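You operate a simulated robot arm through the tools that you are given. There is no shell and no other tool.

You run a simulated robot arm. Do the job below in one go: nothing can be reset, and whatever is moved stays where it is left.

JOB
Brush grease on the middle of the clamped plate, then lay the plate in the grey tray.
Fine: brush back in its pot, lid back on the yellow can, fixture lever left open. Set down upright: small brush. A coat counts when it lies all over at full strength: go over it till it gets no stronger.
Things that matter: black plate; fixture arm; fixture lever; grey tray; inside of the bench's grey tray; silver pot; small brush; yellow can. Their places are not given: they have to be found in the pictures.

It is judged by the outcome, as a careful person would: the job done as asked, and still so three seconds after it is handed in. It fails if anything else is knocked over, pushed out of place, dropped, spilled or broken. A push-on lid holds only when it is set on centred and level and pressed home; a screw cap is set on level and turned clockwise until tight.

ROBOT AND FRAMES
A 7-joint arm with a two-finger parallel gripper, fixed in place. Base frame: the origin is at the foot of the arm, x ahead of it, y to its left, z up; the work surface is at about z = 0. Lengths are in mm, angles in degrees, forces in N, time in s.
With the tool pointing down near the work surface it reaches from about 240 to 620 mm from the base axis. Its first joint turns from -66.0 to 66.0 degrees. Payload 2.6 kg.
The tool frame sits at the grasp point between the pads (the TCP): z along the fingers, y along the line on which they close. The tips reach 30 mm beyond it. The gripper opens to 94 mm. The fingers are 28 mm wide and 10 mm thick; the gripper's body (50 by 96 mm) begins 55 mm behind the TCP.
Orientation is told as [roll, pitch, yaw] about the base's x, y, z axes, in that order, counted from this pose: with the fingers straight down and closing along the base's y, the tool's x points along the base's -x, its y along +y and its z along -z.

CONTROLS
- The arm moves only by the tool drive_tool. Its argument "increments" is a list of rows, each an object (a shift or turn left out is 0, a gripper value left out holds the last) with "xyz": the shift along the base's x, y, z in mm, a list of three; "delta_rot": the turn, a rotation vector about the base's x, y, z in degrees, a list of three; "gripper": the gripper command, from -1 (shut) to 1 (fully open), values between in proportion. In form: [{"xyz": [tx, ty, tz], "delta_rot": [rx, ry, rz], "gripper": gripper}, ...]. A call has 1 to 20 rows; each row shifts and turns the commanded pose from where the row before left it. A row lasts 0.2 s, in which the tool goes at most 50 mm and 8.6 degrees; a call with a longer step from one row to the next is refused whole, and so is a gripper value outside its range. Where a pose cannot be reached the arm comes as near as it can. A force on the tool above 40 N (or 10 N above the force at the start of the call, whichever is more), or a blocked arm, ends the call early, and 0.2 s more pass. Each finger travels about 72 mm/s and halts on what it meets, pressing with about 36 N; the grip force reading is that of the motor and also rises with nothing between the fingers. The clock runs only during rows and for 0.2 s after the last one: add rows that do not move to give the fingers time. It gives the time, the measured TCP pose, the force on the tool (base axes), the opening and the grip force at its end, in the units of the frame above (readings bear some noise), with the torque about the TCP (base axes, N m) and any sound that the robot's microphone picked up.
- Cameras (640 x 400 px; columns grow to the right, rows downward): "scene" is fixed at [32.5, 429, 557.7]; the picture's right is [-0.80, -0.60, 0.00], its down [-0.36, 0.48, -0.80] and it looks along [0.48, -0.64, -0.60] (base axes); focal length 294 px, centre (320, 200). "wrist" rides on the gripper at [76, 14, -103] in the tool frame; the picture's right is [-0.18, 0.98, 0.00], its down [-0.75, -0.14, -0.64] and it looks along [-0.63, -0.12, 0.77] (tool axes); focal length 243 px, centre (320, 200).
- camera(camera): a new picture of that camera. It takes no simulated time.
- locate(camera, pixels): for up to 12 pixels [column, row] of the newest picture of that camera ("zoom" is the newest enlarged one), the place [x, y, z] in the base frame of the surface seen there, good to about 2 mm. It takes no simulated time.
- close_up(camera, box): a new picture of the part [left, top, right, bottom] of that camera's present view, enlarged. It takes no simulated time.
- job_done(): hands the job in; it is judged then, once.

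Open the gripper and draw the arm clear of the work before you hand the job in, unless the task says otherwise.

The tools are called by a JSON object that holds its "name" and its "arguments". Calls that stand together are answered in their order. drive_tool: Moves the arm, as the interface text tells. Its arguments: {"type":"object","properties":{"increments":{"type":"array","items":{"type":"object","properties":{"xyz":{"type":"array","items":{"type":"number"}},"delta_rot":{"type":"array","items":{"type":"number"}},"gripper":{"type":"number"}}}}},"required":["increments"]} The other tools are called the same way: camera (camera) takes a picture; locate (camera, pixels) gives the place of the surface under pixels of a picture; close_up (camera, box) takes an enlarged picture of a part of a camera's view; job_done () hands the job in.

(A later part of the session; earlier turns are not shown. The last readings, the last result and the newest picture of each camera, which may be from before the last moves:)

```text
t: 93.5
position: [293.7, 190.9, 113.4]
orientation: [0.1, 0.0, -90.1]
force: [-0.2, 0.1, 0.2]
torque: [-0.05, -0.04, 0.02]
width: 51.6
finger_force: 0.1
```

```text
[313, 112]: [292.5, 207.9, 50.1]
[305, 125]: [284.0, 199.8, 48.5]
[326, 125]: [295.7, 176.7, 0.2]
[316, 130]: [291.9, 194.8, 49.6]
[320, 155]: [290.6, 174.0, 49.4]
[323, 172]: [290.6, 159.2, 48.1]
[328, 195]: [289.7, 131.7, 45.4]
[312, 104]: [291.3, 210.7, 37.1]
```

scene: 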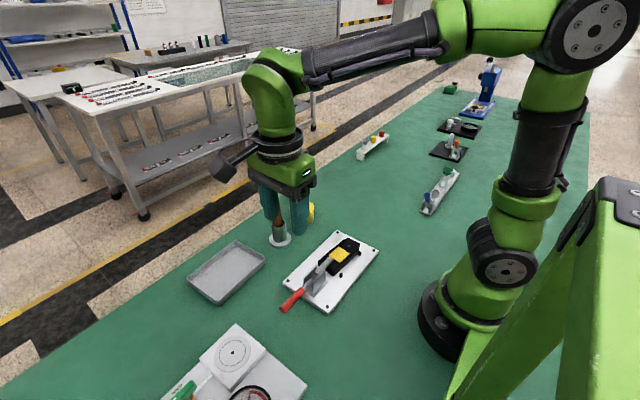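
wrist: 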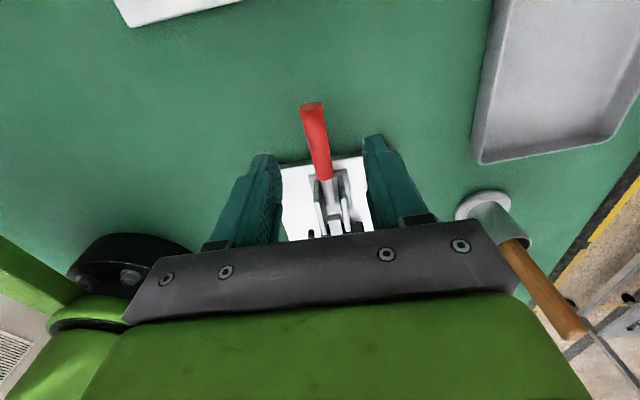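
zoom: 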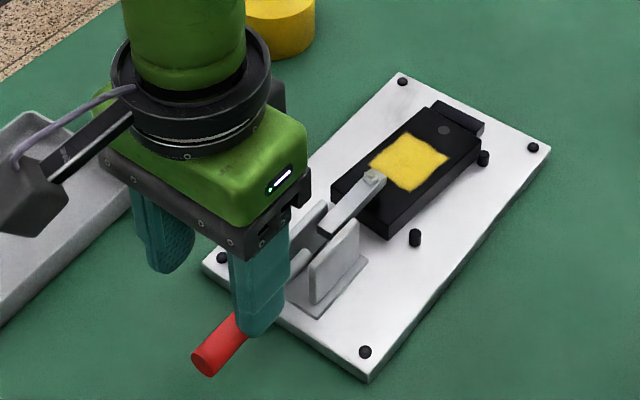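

Handle centre x≈291.3, top z≈49.7, so its axis is at z≈42. I shift −1 in x, go down to z≈47 and close.

{"name": "drive_tool", "arguments": {"increments": [{"xyz": [-1.2, 0, -30]}, {"xyz": [0, 0, -25]}, {"xyz": [0, 0, -10]}, {"xyz": [0, 0, 0], "gripper": -0.3}, {"xyz": [0, 0, 0], "gripper": -1}, {"xyz": [0, 0, 0]}, {"xyz": [0, 0, 0]}, {"xyz": [0, 0, 0]}]}}

{"name": "close_up", "arguments": {"camera": "scene", "box": [240, 210, 390, 320]}}

{"name": "close_up", "arguments": {"camera": "wrist", "box": [230, 80, 430, 240]}}

```text
t: 95.3
position: [289.3, 190.4, 47.9]
orientation: [-0.1, -0.1, -90.3]
force: [-10.4, 0.2, 0.2]
torque: [0.12, 0.02, 0.06]
width: 18.9
finger_force: 45.3
```

```text
3.64 times, centred on (315, 265) of scene
```

zoom: 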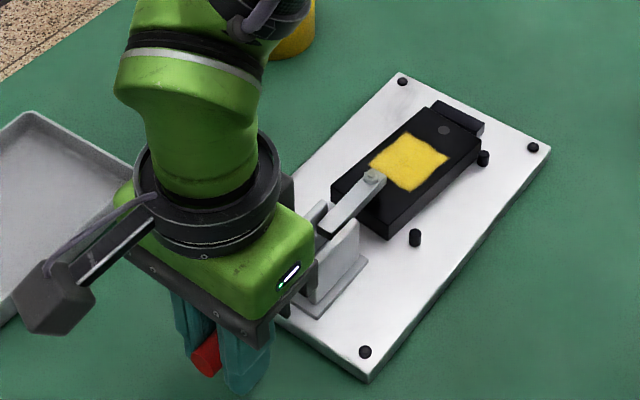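

```text
2.50 times, centred on (330, 160) of wrist
```

zoom: 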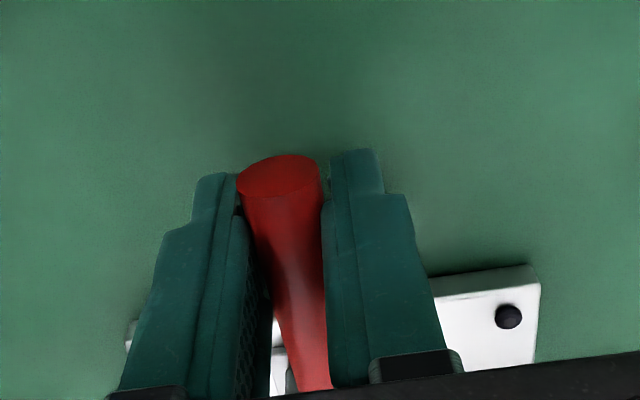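

Gripped (18.9 mm) with a −10 N side force, so I shift −0.7 in x to relieve it and then lift 6 mm to feel the lever.

{"name": "drive_tool", "arguments": {"increments": [{"xyz": [-0.7, 0, 0]}, {"xyz": [0, 0, 0]}]}}

{"name": "drive_tool", "arguments": {"increments": [{"xyz": [0, 0, 3]}, {"xyz": [0, 0, 3]}, {"xyz": [0, 0, 0]}]}}

```text
t: 95.9
position: [289.7, 190.5, 47.3]
orientation: [-0.1, -0.1, -90.1]
force: [-8.9, -0.9, -2.5]
torque: [0.11, 0.0, 0.09]
width: 18.9
finger_force: 44.6
```

```text
t: 96.7
position: [290.7, 191.1, 53.6]
orientation: [0.0, -0.1, -90.1]
force: [-2.3, -1.6, -20.0]
torque: [1.21, 0.02, 0.17]
width: 15.7
finger_force: 45.2
```

{"name": "close_up", "arguments": {"camera": "scene", "box": [260, 210, 390, 320]}}

{"name": "close_up", "arguments": {"camera": "wrist", "box": [230, 80, 430, 240]}}

```text
3.64 times, centred on (325, 265) of scene
```

zoom: 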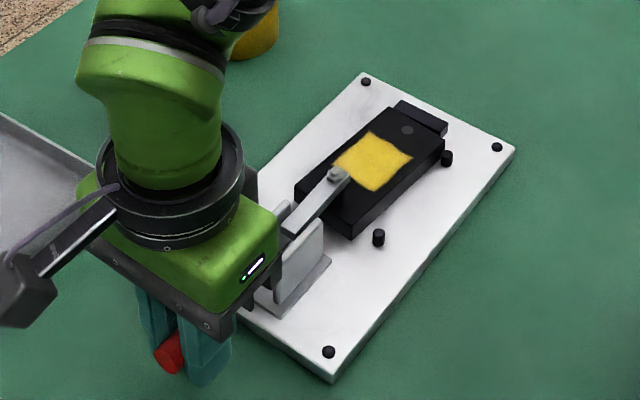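

```text
2.50 times, centred on (330, 160) of wrist
```

zoom: 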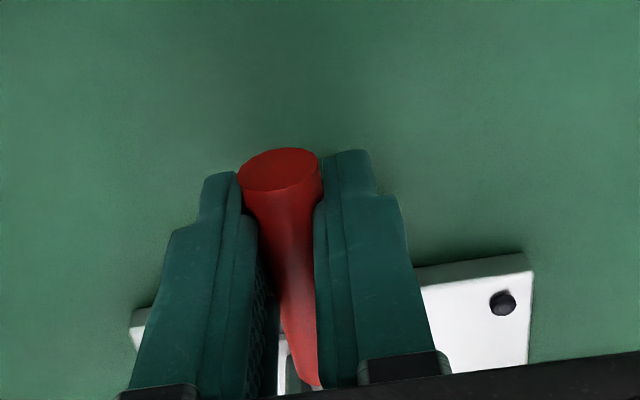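

{"name": "locate", "arguments": {"camera": "zoom", "pixels": [[280, 165], [280, 180], [285, 210], [295, 260], [300, 300], [308, 350]]}}

```text
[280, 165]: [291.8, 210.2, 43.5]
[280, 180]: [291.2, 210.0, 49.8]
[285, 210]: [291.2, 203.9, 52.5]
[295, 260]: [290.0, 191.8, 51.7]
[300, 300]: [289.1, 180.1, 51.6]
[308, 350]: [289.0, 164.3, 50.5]
```

The lever has started to rise (arm bolt moved up too) but slips some in the pads and resists twisting. I continue along the arc about the pivot (y≈115), rolling the tool with it.

{"name": "drive_tool", "arguments": {"increments": [{"xyz": [0, -0.3, 2.7], "delta_rot": [2, 0, 0]}, {"xyz": [0, -0.4, 2.7], "delta_rot": [2, 0, 0]}, {"xyz": [0, -0.5, 2.7], "delta_rot": [2, 0, 0]}, {"xyz": [0, -0.6, 2.7], "delta_rot": [2, 0, 0]}, {"xyz": [0, 0, 0]}]}}

{"name": "close_up", "arguments": {"camera": "scene", "box": [260, 210, 390, 320]}}

{"name": "close_up", "arguments": {"camera": "wrist", "box": [230, 80, 430, 240]}}

```text
t: 97.9
position: [288.7, 188.7, 64.6]
orientation: [-0.1, 7.9, -90.1]
force: [-2.7, -14.1, -16.9]
torque: [0.78, 0.02, 0.24]
width: 15.5
finger_force: 45.3
```

```text
3.64 times, centred on (325, 265) of scene
```

zoom: 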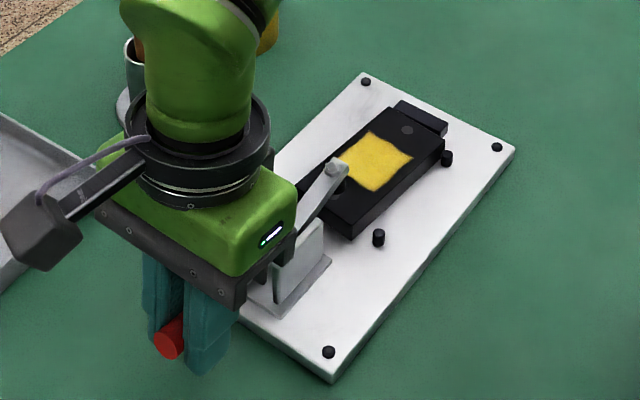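

```text
2.50 times, centred on (330, 160) of wrist
```

zoom: 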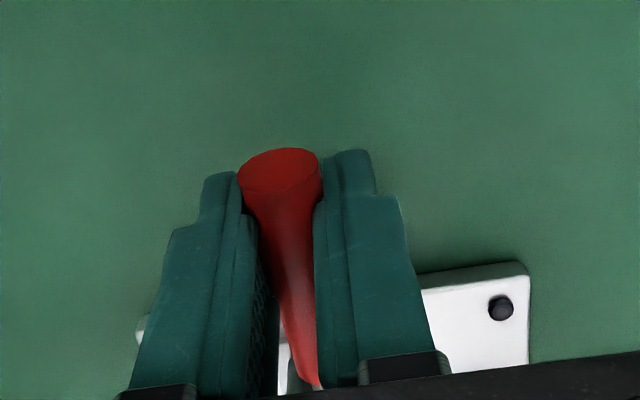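

The lever now follows (arm rising with it). The −14 N in y says to draw in more toward the pivot, so I increase −y per step.

{"name": "drive_tool", "arguments": {"increments": [{"xyz": [0, -1.5, 0], "delta_rot": [0, 0, 0]}, {"xyz": [0, -1.4, 2.6], "delta_rot": [2, 0, 0]}, {"xyz": [0, -1.5, 2.6], "delta_rot": [2, 0, 0]}, {"xyz": [0, -1.6, 2.6], "delta_rot": [2, 0, 0]}, {"xyz": [0, -1.7, 2.5], "delta_rot": [2, 0, 0]}, {"xyz": [0, 0, 0]}]}}

```text
t: 99.3
position: [289.0, 184.1, 76.4]
orientation: [0.0, 16.1, -90.0]
force: [-1.8, 20.3, -10.3]
torque: [1.29, 0.02, -0.06]
width: 15.7
finger_force: 45.2
```

Fy swung to +20, so I overdid it; I relax +3 in y and go on with an arc about a pivot near (y 110, z 50).

{"name": "drive_tool", "arguments": {"increments": [{"xyz": [0, 3, 0]}, {"xyz": [0, -1.0, 2.6], "delta_rot": [2, 0, 0]}, {"xyz": [0, -1.1, 2.5], "delta_rot": [2, 0, 0]}, {"xyz": [0, -1.2, 2.5], "delta_rot": [2, 0, 0]}, {"xyz": [0, -1.3, 2.4], "delta_rot": [2, 0, 0]}, {"xyz": [0, 0, 0]}]}}

{"name": "close_up", "arguments": {"camera": "scene", "box": [260, 210, 390, 320]}}

```text
t: 100.7
position: [289.8, 178.9, 84.2]
orientation: [-0.2, 23.8, -90.1]
force: [-1.4, -7.9, -11.4]
torque: [0.32, -0.13, 0.3]
width: 15.9
finger_force: 44.7
```

```text
3.64 times, centred on (325, 265) of scene
```

zoom: 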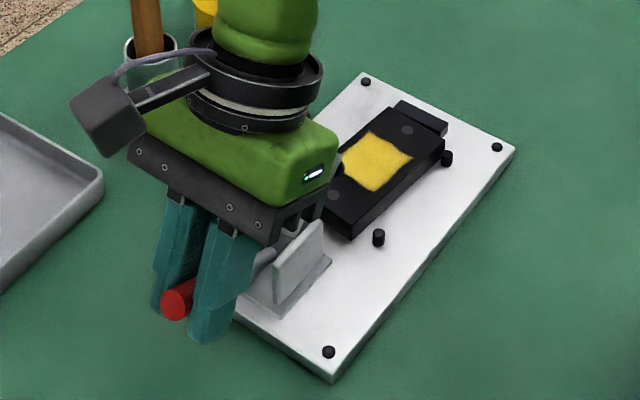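

Good; the lever is about 24° up and the arm is lifting. I go on another 16° along the arc.

{"name": "drive_tool", "arguments": {"increments": [{"xyz": [0, -1.0, 0]}, {"xyz": [0, -1.2, 2.4], "delta_rot": [2, 0, 0]}, {"xyz": [0, -1.3, 2.4], "delta_rot": [2, 0, 0]}, {"xyz": [0, -1.4, 2.3], "delta_rot": [2, 0, 0]}, {"xyz": [0, -1.4, 2.3], "delta_rot": [2, 0, 0]}, {"xyz": [0, 0, 0]}]}}

{"name": "drive_tool", "arguments": {"increments": [{"xyz": [0, -1.5, 2.2], "delta_rot": [2, 0, 0]}, {"xyz": [0, -1.6, 2.1], "delta_rot": [2, 0, 0]}, {"xyz": [0, -1.7, 2.1], "delta_rot": [2, 0, 0]}, {"xyz": [0, -1.7, 2.0], "delta_rot": [2, 0, 0]}, {"xyz": [0, 0, 0]}]}}

{"name": "close_up", "arguments": {"camera": "scene", "box": [260, 190, 390, 320]}}

```text
t: 102.1
position: [290.0, 172.7, 93.3]
orientation: [0.0, 31.8, -90.1]
force: [-0.6, -22.2, -25.2]
torque: [0.26, -0.1, 0.15]
width: 15.3
finger_force: 45.0
```

```text
t: 103.3
position: [289.9, 164.7, 100.8]
orientation: [0.0, 39.4, -89.9]
force: [-4.6, -27.2, -25.3]
torque: [-0.43, 0.06, -0.01]
width: 15.6
finger_force: 45.1
```

```text
3.08 times, centred on (325, 255) of scene
```

zoom: 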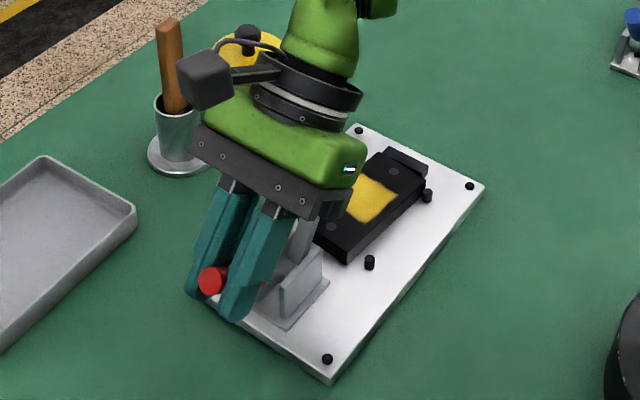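

The force is now purely radial (−27,−25), i.e. I'm pulling outward. I relax toward the pivot and check the arm's clearance to the gripper body.

{"name": "drive_tool", "arguments": {"increments": [{"xyz": [0, -2, -2]}, {"xyz": [0, -1.5, -1.5]}, {"xyz": [0, 0, 0]}]}}

{"name": "close_up", "arguments": {"camera": "scene", "box": [290, 230, 360, 290]}}

{"name": "camera", "arguments": {"camera": "wrist"}}

```text
t: 104.1
position: [290.2, 165.1, 101.4]
orientation: [0.1, 40.2, -89.9]
force: [-11.3, -9.5, 14.6]
torque: [-1.25, 0.1, 0.13]
width: 15.7
finger_force: 44.7
```

```text
6.67 times, centred on (325, 260) of scene
```

zoom: 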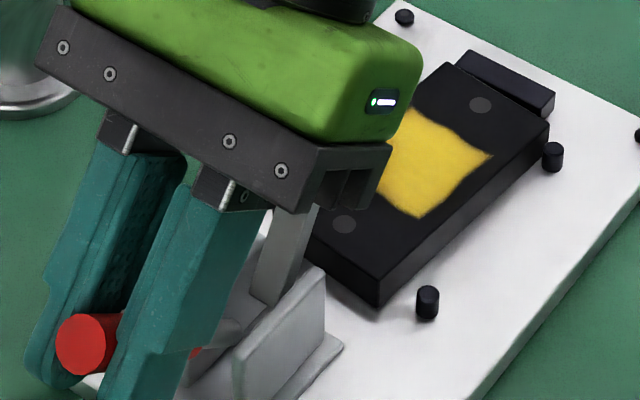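

```text
taken
```

wrist: 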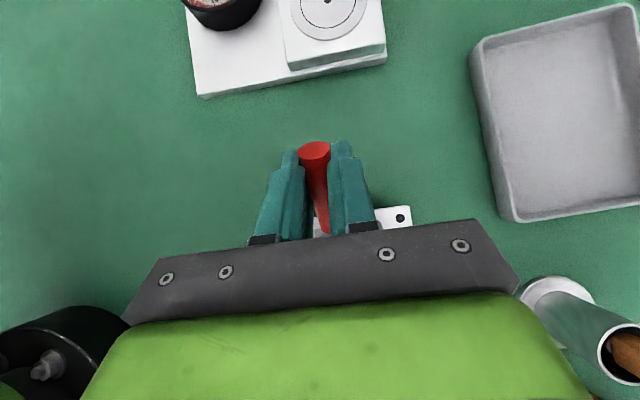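

{"name": "close_up", "arguments": {"camera": "scene", "box": [290, 230, 360, 290]}}

{"name": "locate", "arguments": {"camera": "zoom", "pixels": [[272, 290], [285, 255], [298, 220], [275, 260], [300, 212], [85, 345], [190, 352], [225, 330]]}}

```text
6.67 times, centred on (325, 260) of scene
```

zoom: 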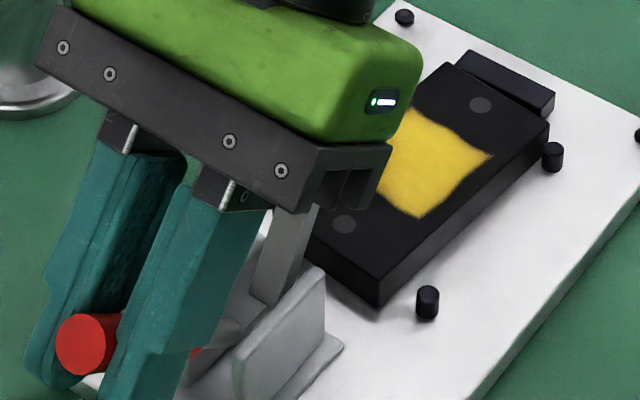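

```text
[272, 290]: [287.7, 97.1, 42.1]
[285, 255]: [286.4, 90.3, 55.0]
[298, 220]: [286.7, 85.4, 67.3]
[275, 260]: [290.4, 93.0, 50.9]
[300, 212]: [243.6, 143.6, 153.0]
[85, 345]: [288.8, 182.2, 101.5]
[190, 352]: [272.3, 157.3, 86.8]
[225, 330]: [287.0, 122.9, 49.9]
```

The lever is ~40° up and the arm ~65° up (arm point (85,67)). Forces are balanced; I go on another 10° using a pivot near (110,40).

{"name": "drive_tool", "arguments": {"increments": [{"xyz": [0, -2.1, 1.9], "delta_rot": [2, 0, 0]}, {"xyz": [0, -2.2, 1.8], "delta_rot": [2, 0, 0]}, {"xyz": [0, -2.2, 1.7], "delta_rot": [2, 0, 0]}, {"xyz": [0, 0, 0]}]}}

{"name": "drive_tool", "arguments": {"increments": [{"xyz": [0, -2.3, 1.6], "delta_rot": [2, 0, 0]}, {"xyz": [0, -2.3, 1.6], "delta_rot": [2, 0, 0]}, {"xyz": [0, 0, 0]}]}}

{"name": "close_up", "arguments": {"camera": "scene", "box": [290, 220, 360, 290]}}

```text
t: 105.1
position: [289.8, 157.9, 104.3]
orientation: [-0.1, 46.2, -90.1]
force: [3.9, 20.4, -2.7]
torque: [1.35, -0.16, 0.13]
width: 15.7
finger_force: 45.0
```

```text
t: 105.9
position: [289.5, 154.0, 108.3]
orientation: [-0.2, 50.1, -90.1]
force: [4.1, 21.8, 3.0]
torque: [1.28, -0.22, 0.1]
width: 15.7
finger_force: 44.8
```

```text
5.71 times, centred on (325, 255) of scene
```

zoom: 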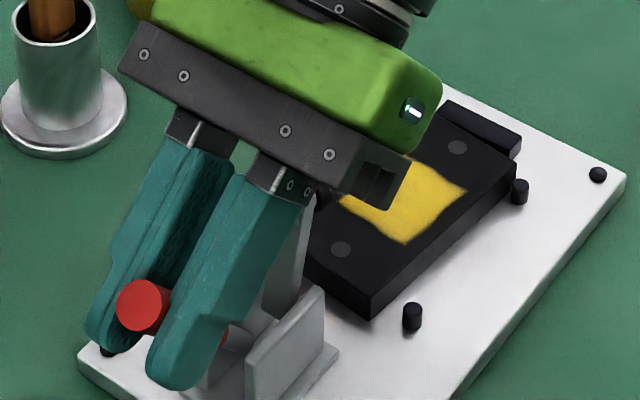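

The arm is now near upright, clear of the gripper body. I relax a little and go on about 10° more, watching for an end stop.

{"name": "drive_tool", "arguments": {"increments": [{"xyz": [0, 1.5, 0]}, {"xyz": [0, -2.4, 1.5], "delta_rot": [2, 0, 0]}, {"xyz": [0, -2.4, 1.4], "delta_rot": [2, 0, 0]}, {"xyz": [0, -2.5, 1.3], "delta_rot": [2, 0, 0]}, {"xyz": [0, 0, 0]}]}}

{"name": "drive_tool", "arguments": {"increments": [{"xyz": [0, -2.5, 1.2], "delta_rot": [2, 0, 0]}, {"xyz": [0, -2.6, 1.1], "delta_rot": [2, 0, 0]}, {"xyz": [0, 0, 0]}]}}

{"name": "close_up", "arguments": {"camera": "scene", "box": [290, 220, 360, 290]}}

```text
t: 107.1
position: [290.3, 148.1, 110.6]
orientation: [-0.2, 56.0, -90.3]
force: [0.4, 8.5, 6.4]
torque: [0.5, -0.21, 0.13]
width: 16.0
finger_force: 45.3
```

```text
t: 107.7
position: [291.5, 143.6, 113.6]
orientation: [-0.1, 59.4, -89.9]
force: [1.8, 4.9, -3.2]
torque: [-0.65, 0.04, -0.04]
width: 15.7
finger_force: 45.1
stopped in row 3: the force on the tool passed its limit at 40 N (the readings are from after the stop); the commanded pose is now the measured one
```

```text
5.71 times, centred on (325, 255) of scene
```

zoom: 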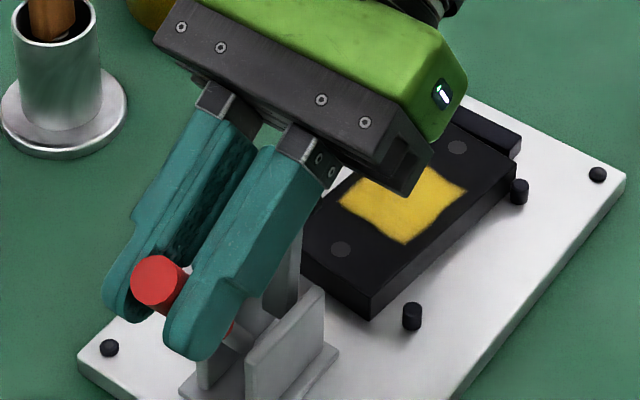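

The force jumped past 40 N: the end stop, with the arm standing upright. I open the fingers and look whether the lever stays.

{"name": "drive_tool", "arguments": {"increments": [{"xyz": [0, 0, 0], "gripper": -0.5}, {"xyz": [0, 0, 0], "gripper": -0.2}, {"xyz": [0, 0, 0], "gripper": 0.1}, {"xyz": [0, 0, 0]}]}}

{"name": "close_up", "arguments": {"camera": "scene", "box": [290, 220, 360, 290]}}

{"name": "close_up", "arguments": {"camera": "wrist", "box": [230, 80, 430, 240]}}

```text
t: 108.7
position: [289.7, 142.2, 112.3]
orientation: [-0.1, 59.6, -90.0]
force: [0.1, 0.5, 0.3]
torque: [-0.02, 0.04, 0.02]
width: 51.8
finger_force: 0.1
```

```text
5.71 times, centred on (325, 255) of scene
```

zoom: 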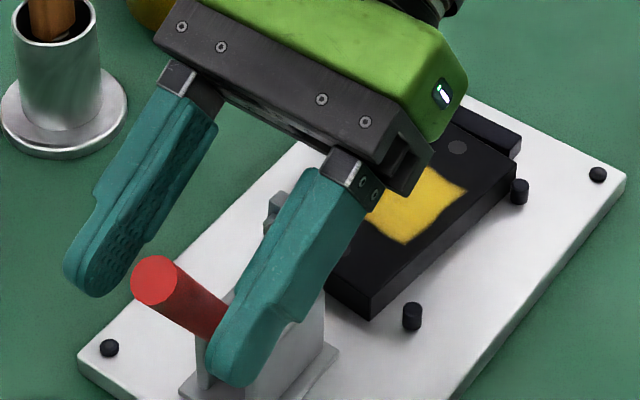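

```text
2.50 times, centred on (330, 160) of wrist
```

zoom: 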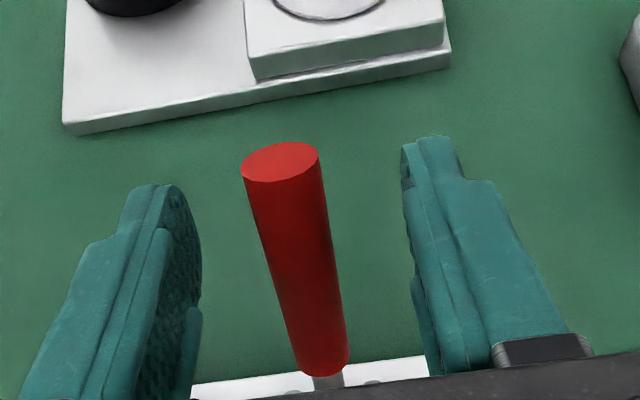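

The lever stays up by itself. I rise straight up out of the way, then roll the tool back to vertical.

{"name": "drive_tool", "arguments": {"increments": [{"xyz": [0, 0, 10]}, {"xyz": [0, 0, 25]}, {"xyz": [0, 0, 35]}, {"xyz": [0, 0, 35]}, {"xyz": [0, 0, 35]}, {"xyz": [0, 0, 0], "delta_rot": [-8.5, 0, 0]}, {"xyz": [0, 0, 0], "delta_rot": [-8.5, 0, 0]}, {"xyz": [0, 0, 0], "delta_rot": [-8.5, 0, 0]}, {"xyz": [0, 0, 0], "delta_rot": [-8.5, 0, 0]}, {"xyz": [0, 0, 0], "delta_rot": [-8.5, 0, 0]}, {"xyz": [0, 0, 0], "delta_rot": [-8.5, 0, 0]}, {"xyz": [0, 0, 0], "delta_rot": [-8.5, 0, 0]}, {"xyz": [0, 0, 0]}]}}

{"name": "camera", "arguments": {"camera": "wrist"}}

{"name": "camera", "arguments": {"camera": "scene"}}

{"name": "close_up", "arguments": {"camera": "scene", "box": [270, 220, 390, 320]}}

```text
t: 111.5
position: [289.9, 142.7, 253.2]
orientation: [0.1, -0.1, -90.0]
force: [-0.4, 0.1, 0.7]
torque: [0.02, 0.02, -0.03]
width: 51.7
finger_force: 0.0
```

```text
taken
```

wrist: 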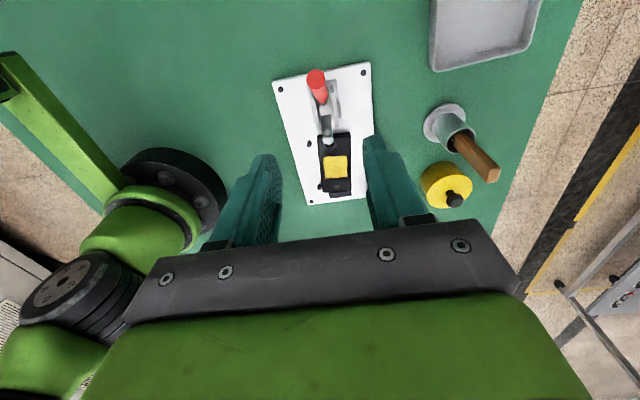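

```text
taken
```

scene: 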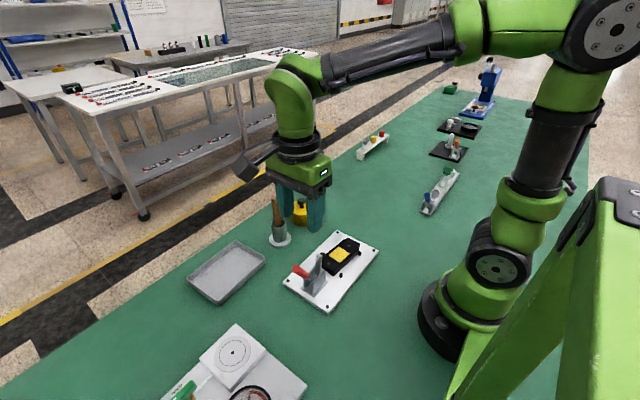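

```text
4.00 times, centred on (330, 270) of scene
```

zoom: 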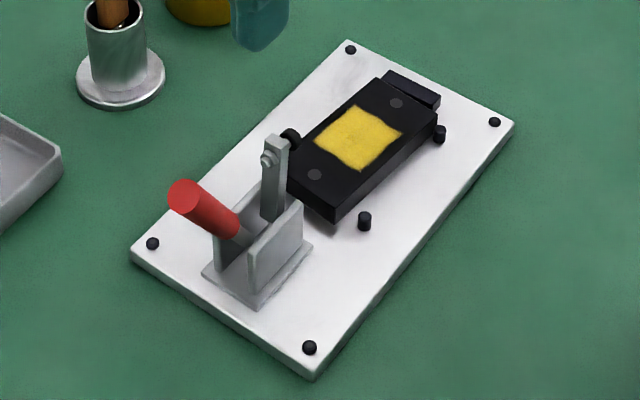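

The clamp is open: the arm stands upright and the lever stays up. I turn the tool round to yaw ≈+90 (camera on the −y side, away from the arm) high above the plate.

{"name": "drive_tool", "arguments": {"increments": [{"xyz": [0, -7, 0], "delta_rot": [0, 0, 8.5]}, {"xyz": [0, -7, 0], "delta_rot": [0, 0, 8.5]}, {"xyz": [0, -7, 0], "delta_rot": [0, 0, 8.5]}, {"xyz": [0, -7, 0], "delta_rot": [0, 0, 8.5]}, {"xyz": [0, -7, 0], "delta_rot": [0, 0, 8.5]}, {"xyz": [0, -7, 0], "delta_rot": [0, 0, 8.5]}, {"xyz": [0, -7, 0], "delta_rot": [0, 0, 8.5]}, {"xyz": [0, -7, 0], "delta_rot": [0, 0, 8.5]}, {"xyz": [0, -7, 0], "delta_rot": [0, 0, 8.5]}, {"xyz": [0, -7, 0], "delta_rot": [0, 0, 8.5]}, {"xyz": [0, -7, 0], "delta_rot": [0, 0, 8.5]}, {"xyz": [0, -7, 0], "delta_rot": [0, 0, 8.5]}, {"xyz": [0, -7, 0], "delta_rot": [0, 0, 8.5]}, {"xyz": [0, -7, 0], "delta_rot": [0, 0, 8.5]}, {"xyz": [0, -7, 0], "delta_rot": [0, 0, 8.5]}, {"xyz": [0, -7, 0], "delta_rot": [0, 0, 8.5]}, {"xyz": [0, -7, 0], "delta_rot": [0, 0, 8.5]}, {"xyz": [0, -7, 0], "delta_rot": [0, 0, 8.5]}, {"xyz": [0, -6, 0], "delta_rot": [0, 0, 8.5]}, {"xyz": [0, 0, 0], "delta_rot": [0, 0, 8.5]}]}}

{"name": "camera", "arguments": {"camera": "wrist"}}

{"name": "camera", "arguments": {"camera": "scene"}}

```text
t: 115.7
position: [290.4, 11.0, 254.5]
orientation: [-0.2, 0.0, 80.1]
force: [-0.1, -0.3, 0.6]
torque: [0.03, -0.02, 0.01]
width: 51.8
finger_force: 0.1
```

```text
taken
```

wrist: 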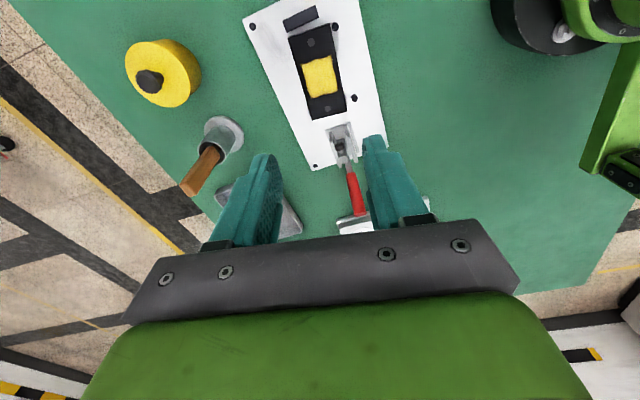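

```text
taken
```

scene: 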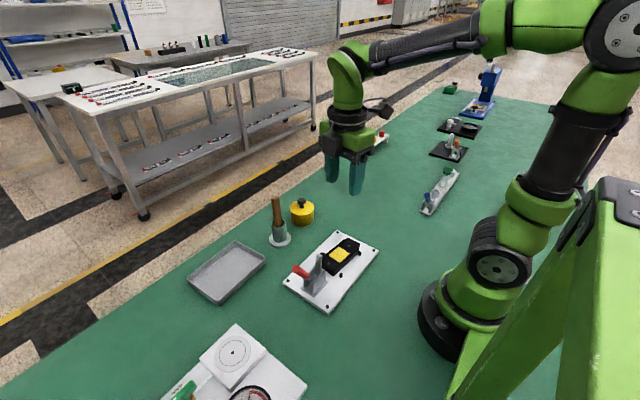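

Yaw reached 80°. The plate is at (320,75) in the wrist view; I zoom and locate its corners.

{"name": "close_up", "arguments": {"camera": "wrist", "box": [240, 0, 400, 170]}}

```text
2.35 times, centred on (320, 85) of wrist
```

zoom: 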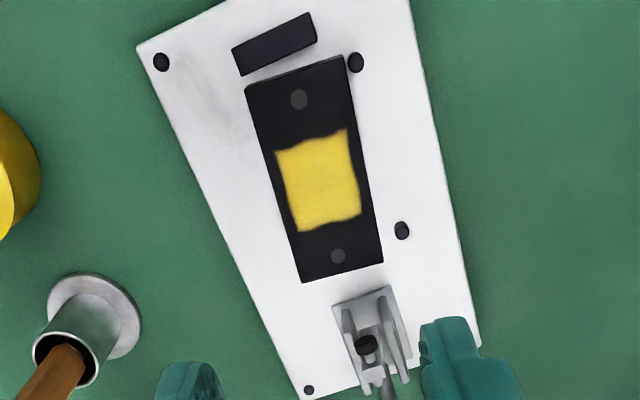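

{"name": "locate", "arguments": {"camera": "zoom", "pixels": [[250, 92], [340, 63], [377, 258], [304, 278], [299, 99], [337, 256], [355, 62], [402, 230], [290, 145], [318, 185], [270, 45], [200, 200]]}}

{"name": "close_up", "arguments": {"camera": "wrist", "box": [280, 20, 360, 130]}}

```text
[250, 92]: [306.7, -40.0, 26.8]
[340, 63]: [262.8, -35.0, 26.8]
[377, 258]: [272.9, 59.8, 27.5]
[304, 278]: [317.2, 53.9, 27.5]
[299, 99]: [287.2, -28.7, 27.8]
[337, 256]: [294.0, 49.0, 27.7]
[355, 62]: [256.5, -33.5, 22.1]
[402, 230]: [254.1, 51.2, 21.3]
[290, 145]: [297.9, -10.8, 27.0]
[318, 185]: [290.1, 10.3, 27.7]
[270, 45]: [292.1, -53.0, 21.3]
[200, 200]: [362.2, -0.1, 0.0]
```

```text
3.64 times, centred on (320, 75) of wrist
```

zoom: 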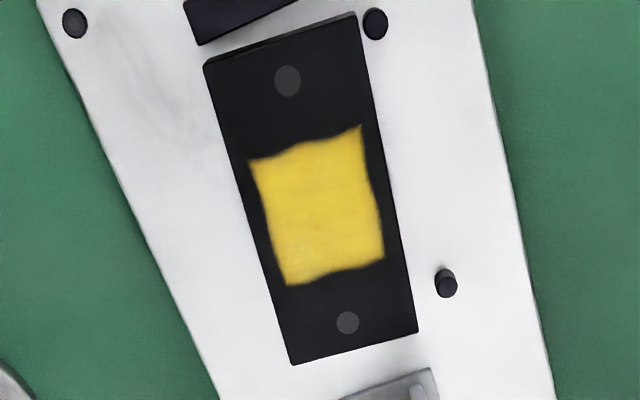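

Plate centre (289.9,9.7), turned about −5.8°, pegs at (256.5,−33.5) and (254,51). I align the yaw, open to ~70 mm and go down around its long sides.

{"name": "drive_tool", "arguments": {"increments": [{"xyz": [-0.3, -0.8, 0], "delta_rot": [0, 0, 4.2], "gripper": 0.49}, {"xyz": [0, 0, -40]}, {"xyz": [0, 0, -40]}, {"xyz": [0, 0, -40]}, {"xyz": [0, 0, -30]}, {"xyz": [0, 0, 0]}]}}

{"name": "camera", "arguments": {"camera": "wrist"}}

{"name": "close_up", "arguments": {"camera": "scene", "box": [270, 190, 400, 320]}}

```text
t: 117.1
position: [289.0, 9.4, 103.4]
orientation: [-0.1, -0.1, 84.3]
force: [-0.5, 0.5, 0.4]
torque: [0.01, -0.02, 0.0]
width: 69.8
finger_force: 0.1
```

```text
taken
```

wrist: 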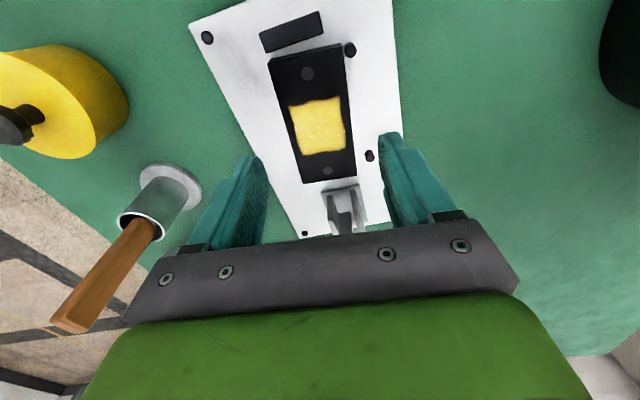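

```text
3.08 times, centred on (335, 255) of scene
```

zoom: 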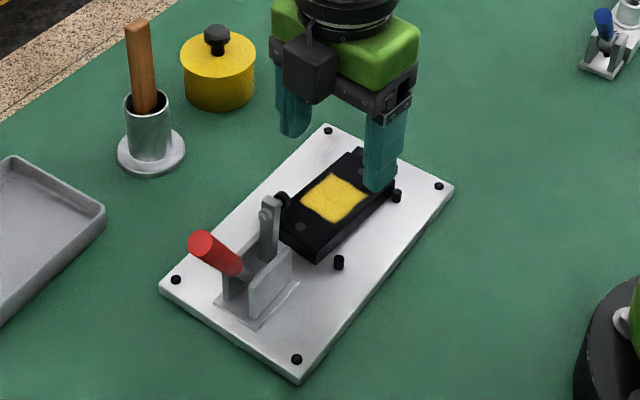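

{"name": "locate", "arguments": {"camera": "wrist", "pixels": [[270, 60], [340, 46], [352, 174], [307, 182], [307, 74], [327, 170], [370, 155], [350, 50], [318, 125], [345, 200]]}}

{"name": "close_up", "arguments": {"camera": "wrist", "box": [250, 30, 390, 210]}}

```text
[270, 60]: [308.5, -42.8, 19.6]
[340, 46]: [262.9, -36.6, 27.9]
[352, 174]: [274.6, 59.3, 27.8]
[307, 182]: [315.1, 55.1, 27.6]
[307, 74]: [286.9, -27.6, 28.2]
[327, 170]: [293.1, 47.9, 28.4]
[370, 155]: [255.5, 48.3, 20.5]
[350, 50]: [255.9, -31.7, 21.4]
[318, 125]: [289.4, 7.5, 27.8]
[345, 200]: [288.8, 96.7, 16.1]
```

```text
2.22 times, centred on (320, 120) of wrist
```

zoom: 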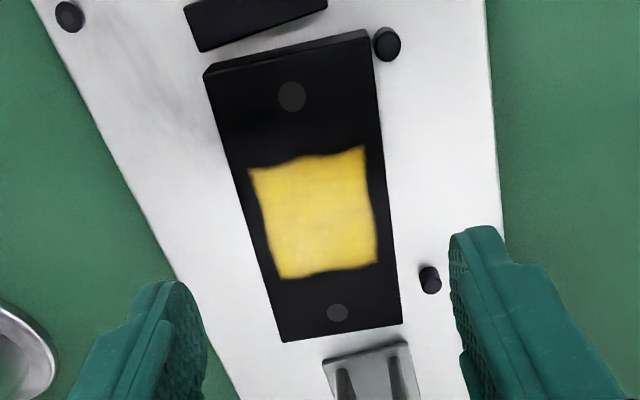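

Plate centre (290,10) agrees. I descend 59 mm so the tips are a few mm above the base, then close.

{"name": "drive_tool", "arguments": {"increments": [{"xyz": [0.5, 0.4, -30], "delta_rot": [0, 0, 0.5]}, {"xyz": [0, 0, -20]}, {"xyz": [0, 0, -9]}, {"xyz": [0, 0, 0]}]}}

{"name": "close_up", "arguments": {"camera": "scene", "box": [290, 200, 390, 290]}}

{"name": "close_up", "arguments": {"camera": "wrist", "box": [230, 60, 430, 240]}}

```text
t: 118.1
position: [290.6, 10.4, 42.5]
orientation: [-0.1, 0.0, 84.7]
force: [0.0, -0.1, 0.1]
torque: [0.04, -0.01, 0.0]
width: 70.0
finger_force: 0.1
```

```text
4.44 times, centred on (340, 245) of scene
```

zoom: 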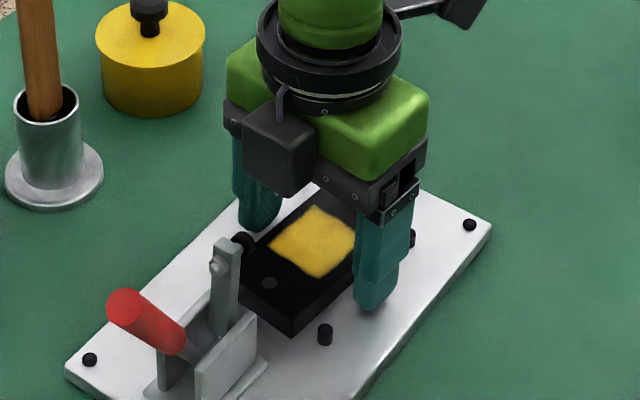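

```text
2.22 times, centred on (330, 150) of wrist
```

zoom: 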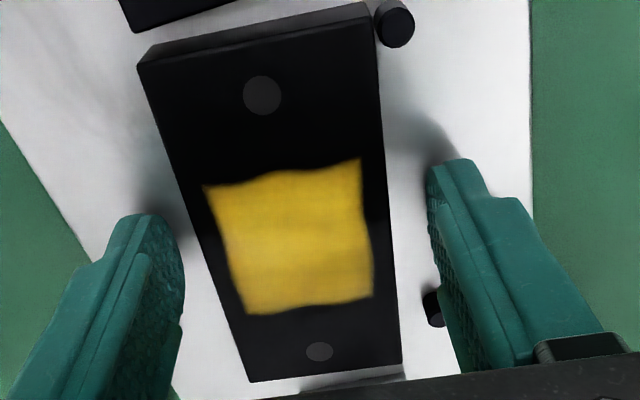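

Fingers stand each side of the plate, clear of pegs. I close on it.

{"name": "drive_tool", "arguments": {"increments": [{"xyz": [0, 0, 0], "gripper": 0.2}, {"xyz": [0, 0, 0], "gripper": 0.0}, {"xyz": [0, 0, 0], "gripper": -1}, {"xyz": [0, 0, 0]}, {"xyz": [0, 0, 0]}, {"xyz": [0, 0, 0]}]}}

{"name": "close_up", "arguments": {"camera": "wrist", "box": [230, 60, 430, 240]}}

```text
t: 119.5
position: [289.3, 10.1, 44.0]
orientation: [0.0, 0.0, 84.6]
force: [-0.1, -0.2, 0.4]
torque: [0.05, 0.03, 0.01]
width: 49.7
finger_force: 35.8
```

```text
2.22 times, centred on (330, 150) of wrist
```

zoom: 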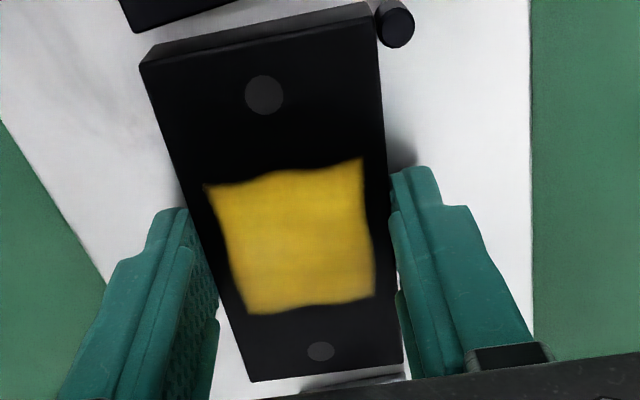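

Gripped at 49.7 mm. Before lifting, I check how near the upright arm's spindle is to the plate's end.

{"name": "close_up", "arguments": {"camera": "scene", "box": [290, 230, 360, 290]}}

{"name": "locate", "arguments": {"camera": "zoom", "pixels": [[200, 160], [215, 165], [165, 190], [175, 170], [160, 215], [30, 320], [175, 260]]}}

```text
6.67 times, centred on (325, 260) of scene
```

zoom: 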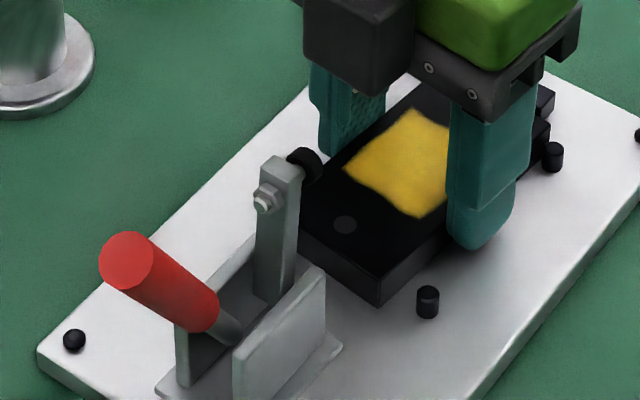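

```text
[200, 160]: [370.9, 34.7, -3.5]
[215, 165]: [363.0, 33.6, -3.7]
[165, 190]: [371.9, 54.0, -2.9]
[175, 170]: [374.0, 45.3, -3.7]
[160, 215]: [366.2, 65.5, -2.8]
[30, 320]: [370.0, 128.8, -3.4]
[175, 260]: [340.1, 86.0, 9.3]
```

{"name": "locate", "arguments": {"camera": "zoom", "pixels": [[303, 165], [312, 160], [280, 165], [275, 230], [292, 200], [125, 262], [345, 222]]}}

```text
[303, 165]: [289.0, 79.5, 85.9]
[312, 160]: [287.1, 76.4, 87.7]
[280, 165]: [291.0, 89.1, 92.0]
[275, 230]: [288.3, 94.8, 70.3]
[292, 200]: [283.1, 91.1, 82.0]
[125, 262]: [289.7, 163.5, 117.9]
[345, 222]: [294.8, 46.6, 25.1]
```

The spindle is at y≈76–79, z≈87; the plate ends at y≈59, so it's clear. I lift slowly, shifting slightly −y, and check.

{"name": "drive_tool", "arguments": {"increments": [{"xyz": [0, 0, 3]}, {"xyz": [0, 0, 5]}, {"xyz": [0, 0, 8]}, {"xyz": [0, -3, 12]}, {"xyz": [0, -4, 20]}, {"xyz": [0, 0, 30]}, {"xyz": [0, 0, 30]}, {"xyz": [0, 0, 30]}, {"xyz": [0, 0, 25]}, {"xyz": [0, 0, 0]}]}}

{"name": "close_up", "arguments": {"camera": "wrist", "box": [230, 40, 430, 240]}}

{"name": "camera", "arguments": {"camera": "scene"}}

```text
t: 121.7
position: [289.6, 3.7, 207.5]
orientation: [-0.1, 0.0, 84.7]
force: [0.0, -0.4, -1.2]
torque: [0.0, 0.0, -0.03]
width: 49.4
finger_force: 36.0
```

```text
2.00 times, centred on (330, 140) of wrist
```

zoom: 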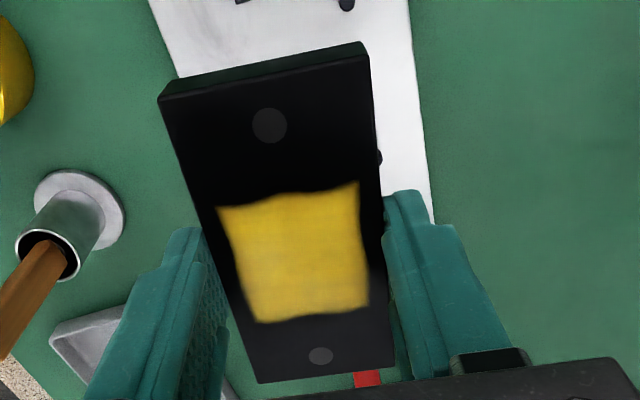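

```text
taken
```

scene: 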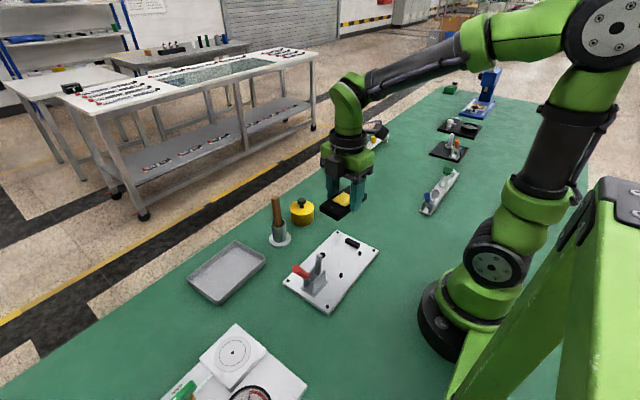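

The plate is held level. I locate the tray's rim corners and floor in the scene view.

{"name": "close_up", "arguments": {"camera": "scene", "box": [180, 230, 280, 310]}}

{"name": "locate", "arguments": {"camera": "zoom", "pixels": [[275, 60], [418, 165], [190, 365], [45, 235], [285, 90], [380, 170], [195, 325], [80, 240], [230, 210], [290, 220], [185, 200], [230, 290]]}}

```text
5.00 times, centred on (230, 270) of scene
```

zoom: 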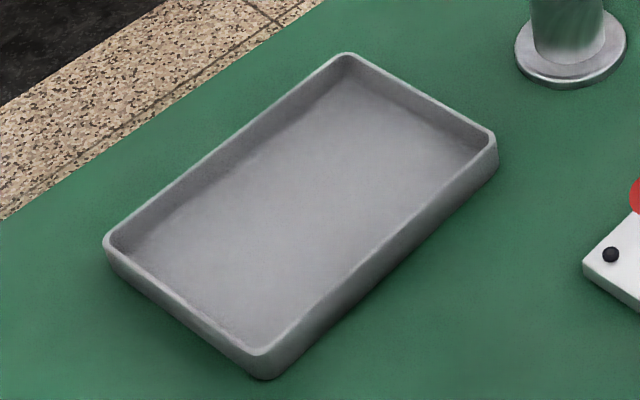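

```text
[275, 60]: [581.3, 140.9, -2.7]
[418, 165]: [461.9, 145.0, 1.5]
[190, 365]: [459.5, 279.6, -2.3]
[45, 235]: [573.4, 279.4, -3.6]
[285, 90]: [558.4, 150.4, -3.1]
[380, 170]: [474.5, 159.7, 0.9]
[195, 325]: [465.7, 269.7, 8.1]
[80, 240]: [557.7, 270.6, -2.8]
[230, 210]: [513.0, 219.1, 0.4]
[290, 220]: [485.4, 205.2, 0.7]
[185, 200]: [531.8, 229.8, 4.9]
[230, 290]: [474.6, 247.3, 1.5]
```

Now the true corner pixels from this zoom.

{"name": "locate", "arguments": {"camera": "zoom", "pixels": [[344, 55], [492, 136], [262, 352], [108, 240], [345, 85], [470, 150], [258, 340], [130, 245], [300, 200]]}}

```text
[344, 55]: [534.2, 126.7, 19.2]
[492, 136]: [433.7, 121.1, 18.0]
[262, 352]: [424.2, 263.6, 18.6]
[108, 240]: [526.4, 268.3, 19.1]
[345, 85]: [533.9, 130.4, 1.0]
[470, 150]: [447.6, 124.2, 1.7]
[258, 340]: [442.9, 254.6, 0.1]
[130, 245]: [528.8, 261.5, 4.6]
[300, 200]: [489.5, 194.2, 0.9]
```

Tray centre ≈(479,196.5), turned ≈+3.4°, rim z≈20, floor ≈4. I carry the plate there at height while turning it +8.5° to line up.

{"name": "drive_tool", "arguments": {"increments": [{"xyz": [23.7, 24, 0], "delta_rot": [0, 0, 1.06]}, {"xyz": [23.7, 24, 0], "delta_rot": [0, 0, 1.06]}, {"xyz": [23.7, 24, 0], "delta_rot": [0, 0, 1.06]}, {"xyz": [23.7, 24, 0], "delta_rot": [0, 0, 1.06]}, {"xyz": [23.7, 24, 0], "delta_rot": [0, 0, 1.06]}, {"xyz": [23.7, 24, 0], "delta_rot": [0, 0, 1.06]}, {"xyz": [23.7, 24, 0], "delta_rot": [0, 0, 1.06]}, {"xyz": [23.7, 24.5, 0], "delta_rot": [0, 0, 1.06]}, {"xyz": [0, 0, 0]}, {"xyz": [0, 0, -40]}, {"xyz": [0, 0, -40]}, {"xyz": [0, 0, -30]}, {"xyz": [0, 0, 0]}]}}

{"name": "camera", "arguments": {"camera": "wrist"}}

{"name": "close_up", "arguments": {"camera": "scene", "box": [170, 200, 290, 310]}}

```text
t: 124.5
position: [479.5, 196.3, 96.4]
orientation: [-0.1, -0.1, 93.2]
force: [-0.4, -0.3, -2.0]
torque: [-0.02, -0.02, -0.01]
width: 49.6
finger_force: 36.3
```

```text
taken
```

wrist: 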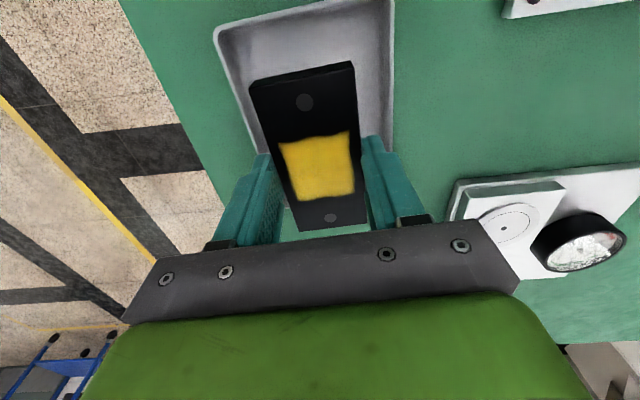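

```text
3.64 times, centred on (230, 255) of scene
```

zoom: 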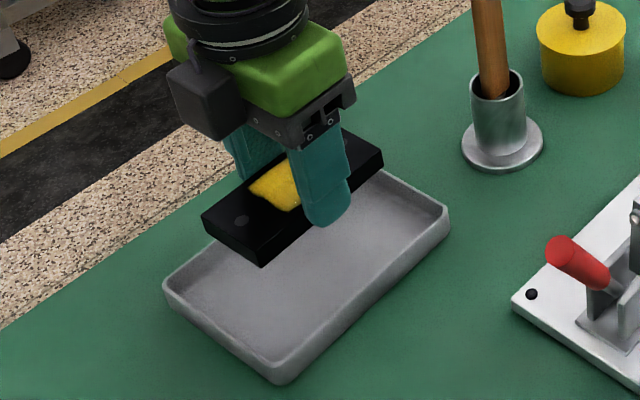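

The plate is lined up over the tray. I lower to z≈44, then in small steps to the floor.

{"name": "drive_tool", "arguments": {"increments": [{"xyz": [0, 0, -25]}, {"xyz": [0, 0, -18]}, {"xyz": [0, 0, -9]}, {"xyz": [0, 0, -2]}, {"xyz": [0, 0, 0]}]}}

{"name": "close_up", "arguments": {"camera": "scene", "box": [170, 200, 290, 310]}}

```text
t: 125.7
position: [480.2, 194.7, 42.8]
orientation: [-0.1, 0.0, 93.2]
force: [0.2, 0.2, -1.8]
torque: [-0.01, 0.03, -0.03]
width: 49.4
finger_force: 36.0
```

```text
3.64 times, centred on (230, 255) of scene
```

zoom: 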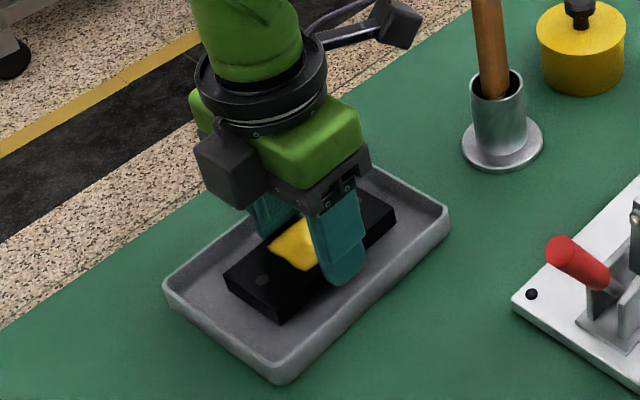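

{"name": "drive_tool", "arguments": {"increments": [{"xyz": [0, 0, -2]}, {"xyz": [0, 0, -1]}, {"xyz": [0, 0, -1]}, {"xyz": [0, 0, 0]}]}}

```text
t: 126.7
position: [479.4, 196.1, 38.1]
orientation: [-0.1, 0.0, 93.1]
force: [0.1, -0.5, -1.9]
torque: [0.03, -0.05, -0.03]
width: 49.5
finger_force: 35.8
```

Still carrying the weight (−1.9 N) at z=38; I go on in 1 mm steps.

{"name": "drive_tool", "arguments": {"increments": [{"xyz": [0, 0, -1]}, {"xyz": [0, 0, 0]}]}}

{"name": "drive_tool", "arguments": {"increments": [{"xyz": [0, 0, -1]}, {"xyz": [0, 0, 0]}]}}

```text
t: 127.3
position: [479.0, 195.7, 38.8]
orientation: [-0.1, -0.1, 93.2]
force: [-0.8, -1.2, -1.8]
torque: [0.03, 0.01, 0.02]
width: 49.2
finger_force: 36.4
```

```text
t: 127.9
position: [478.9, 197.2, 37.8]
orientation: [-0.1, 0.0, 93.1]
force: [0.6, -0.6, -2.5]
torque: [0.03, 0.03, 0.0]
width: 49.3
finger_force: 36.5
```

{"name": "drive_tool", "arguments": {"increments": [{"xyz": [0, 0, -1]}, {"xyz": [0, 0, 0]}]}}

{"name": "drive_tool", "arguments": {"increments": [{"xyz": [0, 0, -0.7]}, {"xyz": [0, 0, 0]}]}}

```text
t: 128.5
position: [480.5, 195.5, 36.5]
orientation: [-0.1, 0.0, 93.2]
force: [-0.8, -0.4, 2.4]
torque: [0.09, 0.11, 0.04]
width: 49.5
finger_force: 36.3
```

```text
t: 129.1
position: [479.3, 196.0, 36.3]
orientation: [0.0, 0.0, 93.2]
force: [-3.4, -1.7, 9.3]
torque: [-0.05, 0.27, -0.05]
width: 49.2
finger_force: 36.8
```

The plate is down (9 N). I open gently to about 60 mm, staying inside the tray walls, and rise.

{"name": "drive_tool", "arguments": {"increments": [{"xyz": [0, 0, 0.4], "gripper": 0.07}, {"xyz": [0, 0, 0], "gripper": 0.15}, {"xyz": [0, 0, 0], "gripper": 0.26}, {"xyz": [0, 0, 0]}, {"xyz": [0, 0, 10]}, {"xyz": [0, 0, 25]}, {"xyz": [0, 0, 40]}, {"xyz": [0, 0, 40]}, {"xyz": [0, 0, 40]}, {"xyz": [0, 0, 0]}]}}

{"name": "camera", "arguments": {"camera": "wrist"}}

{"name": "close_up", "arguments": {"camera": "scene", "box": [170, 200, 290, 310]}}

```text
t: 131.3
position: [478.8, 195.7, 191.2]
orientation: [-0.1, 0.0, 93.2]
force: [0.0, -0.7, 0.3]
torque: [0.0, 0.0, 0.02]
width: 58.9
finger_force: 0.0
```

```text
taken
```

wrist: 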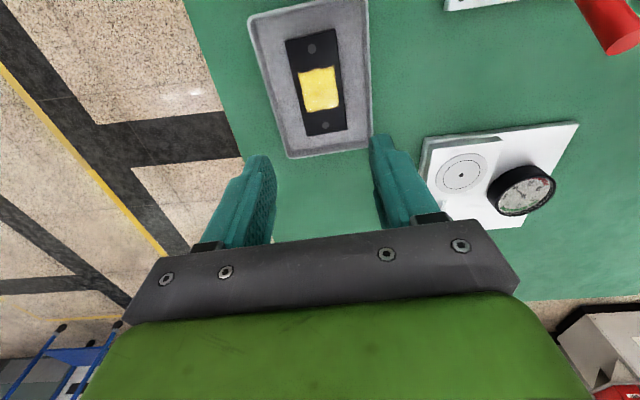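

```text
3.64 times, centred on (230, 255) of scene
```

zoom: 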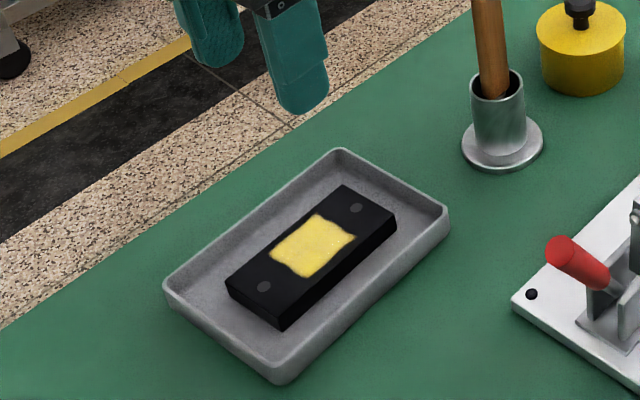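

The plate lies flat in the tray, coat intact. I draw the arm up and clear, open fully, and check the whole scene.

{"name": "drive_tool", "arguments": {"increments": [{"xyz": [0, 0, 40]}, {"xyz": [0, 0, 40]}, {"xyz": [-15, -15, 40], "gripper": 1}, {"xyz": [-20, -20, 30]}, {"xyz": [-20, -20, 0]}, {"xyz": [-20, -20, 0]}, {"xyz": [0, 0, 0]}, {"xyz": [0, 0, 0]}]}}

{"name": "camera", "arguments": {"camera": "scene"}}

{"name": "close_up", "arguments": {"camera": "scene", "box": [180, 180, 400, 320]}}

```text
t: 133.1
position: [404.4, 121.5, 339.9]
orientation: [-0.1, 0.0, 93.2]
force: [-0.1, -0.3, -1.0]
torque: [0.0, -0.02, 0.02]
width: 94.2
finger_force: 0.1
```

```text
taken
```

scene: 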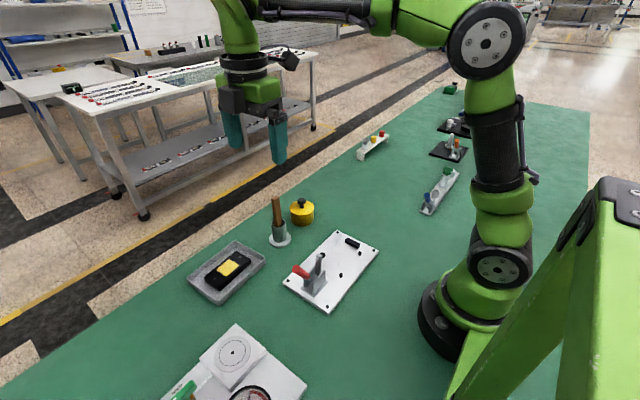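

```text
2.86 times, centred on (290, 250) of scene
```

zoom: 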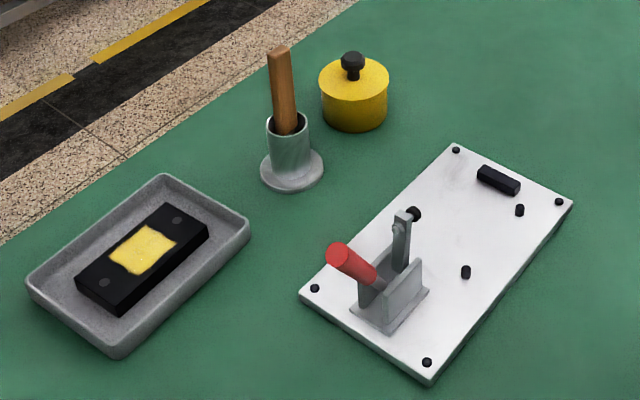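

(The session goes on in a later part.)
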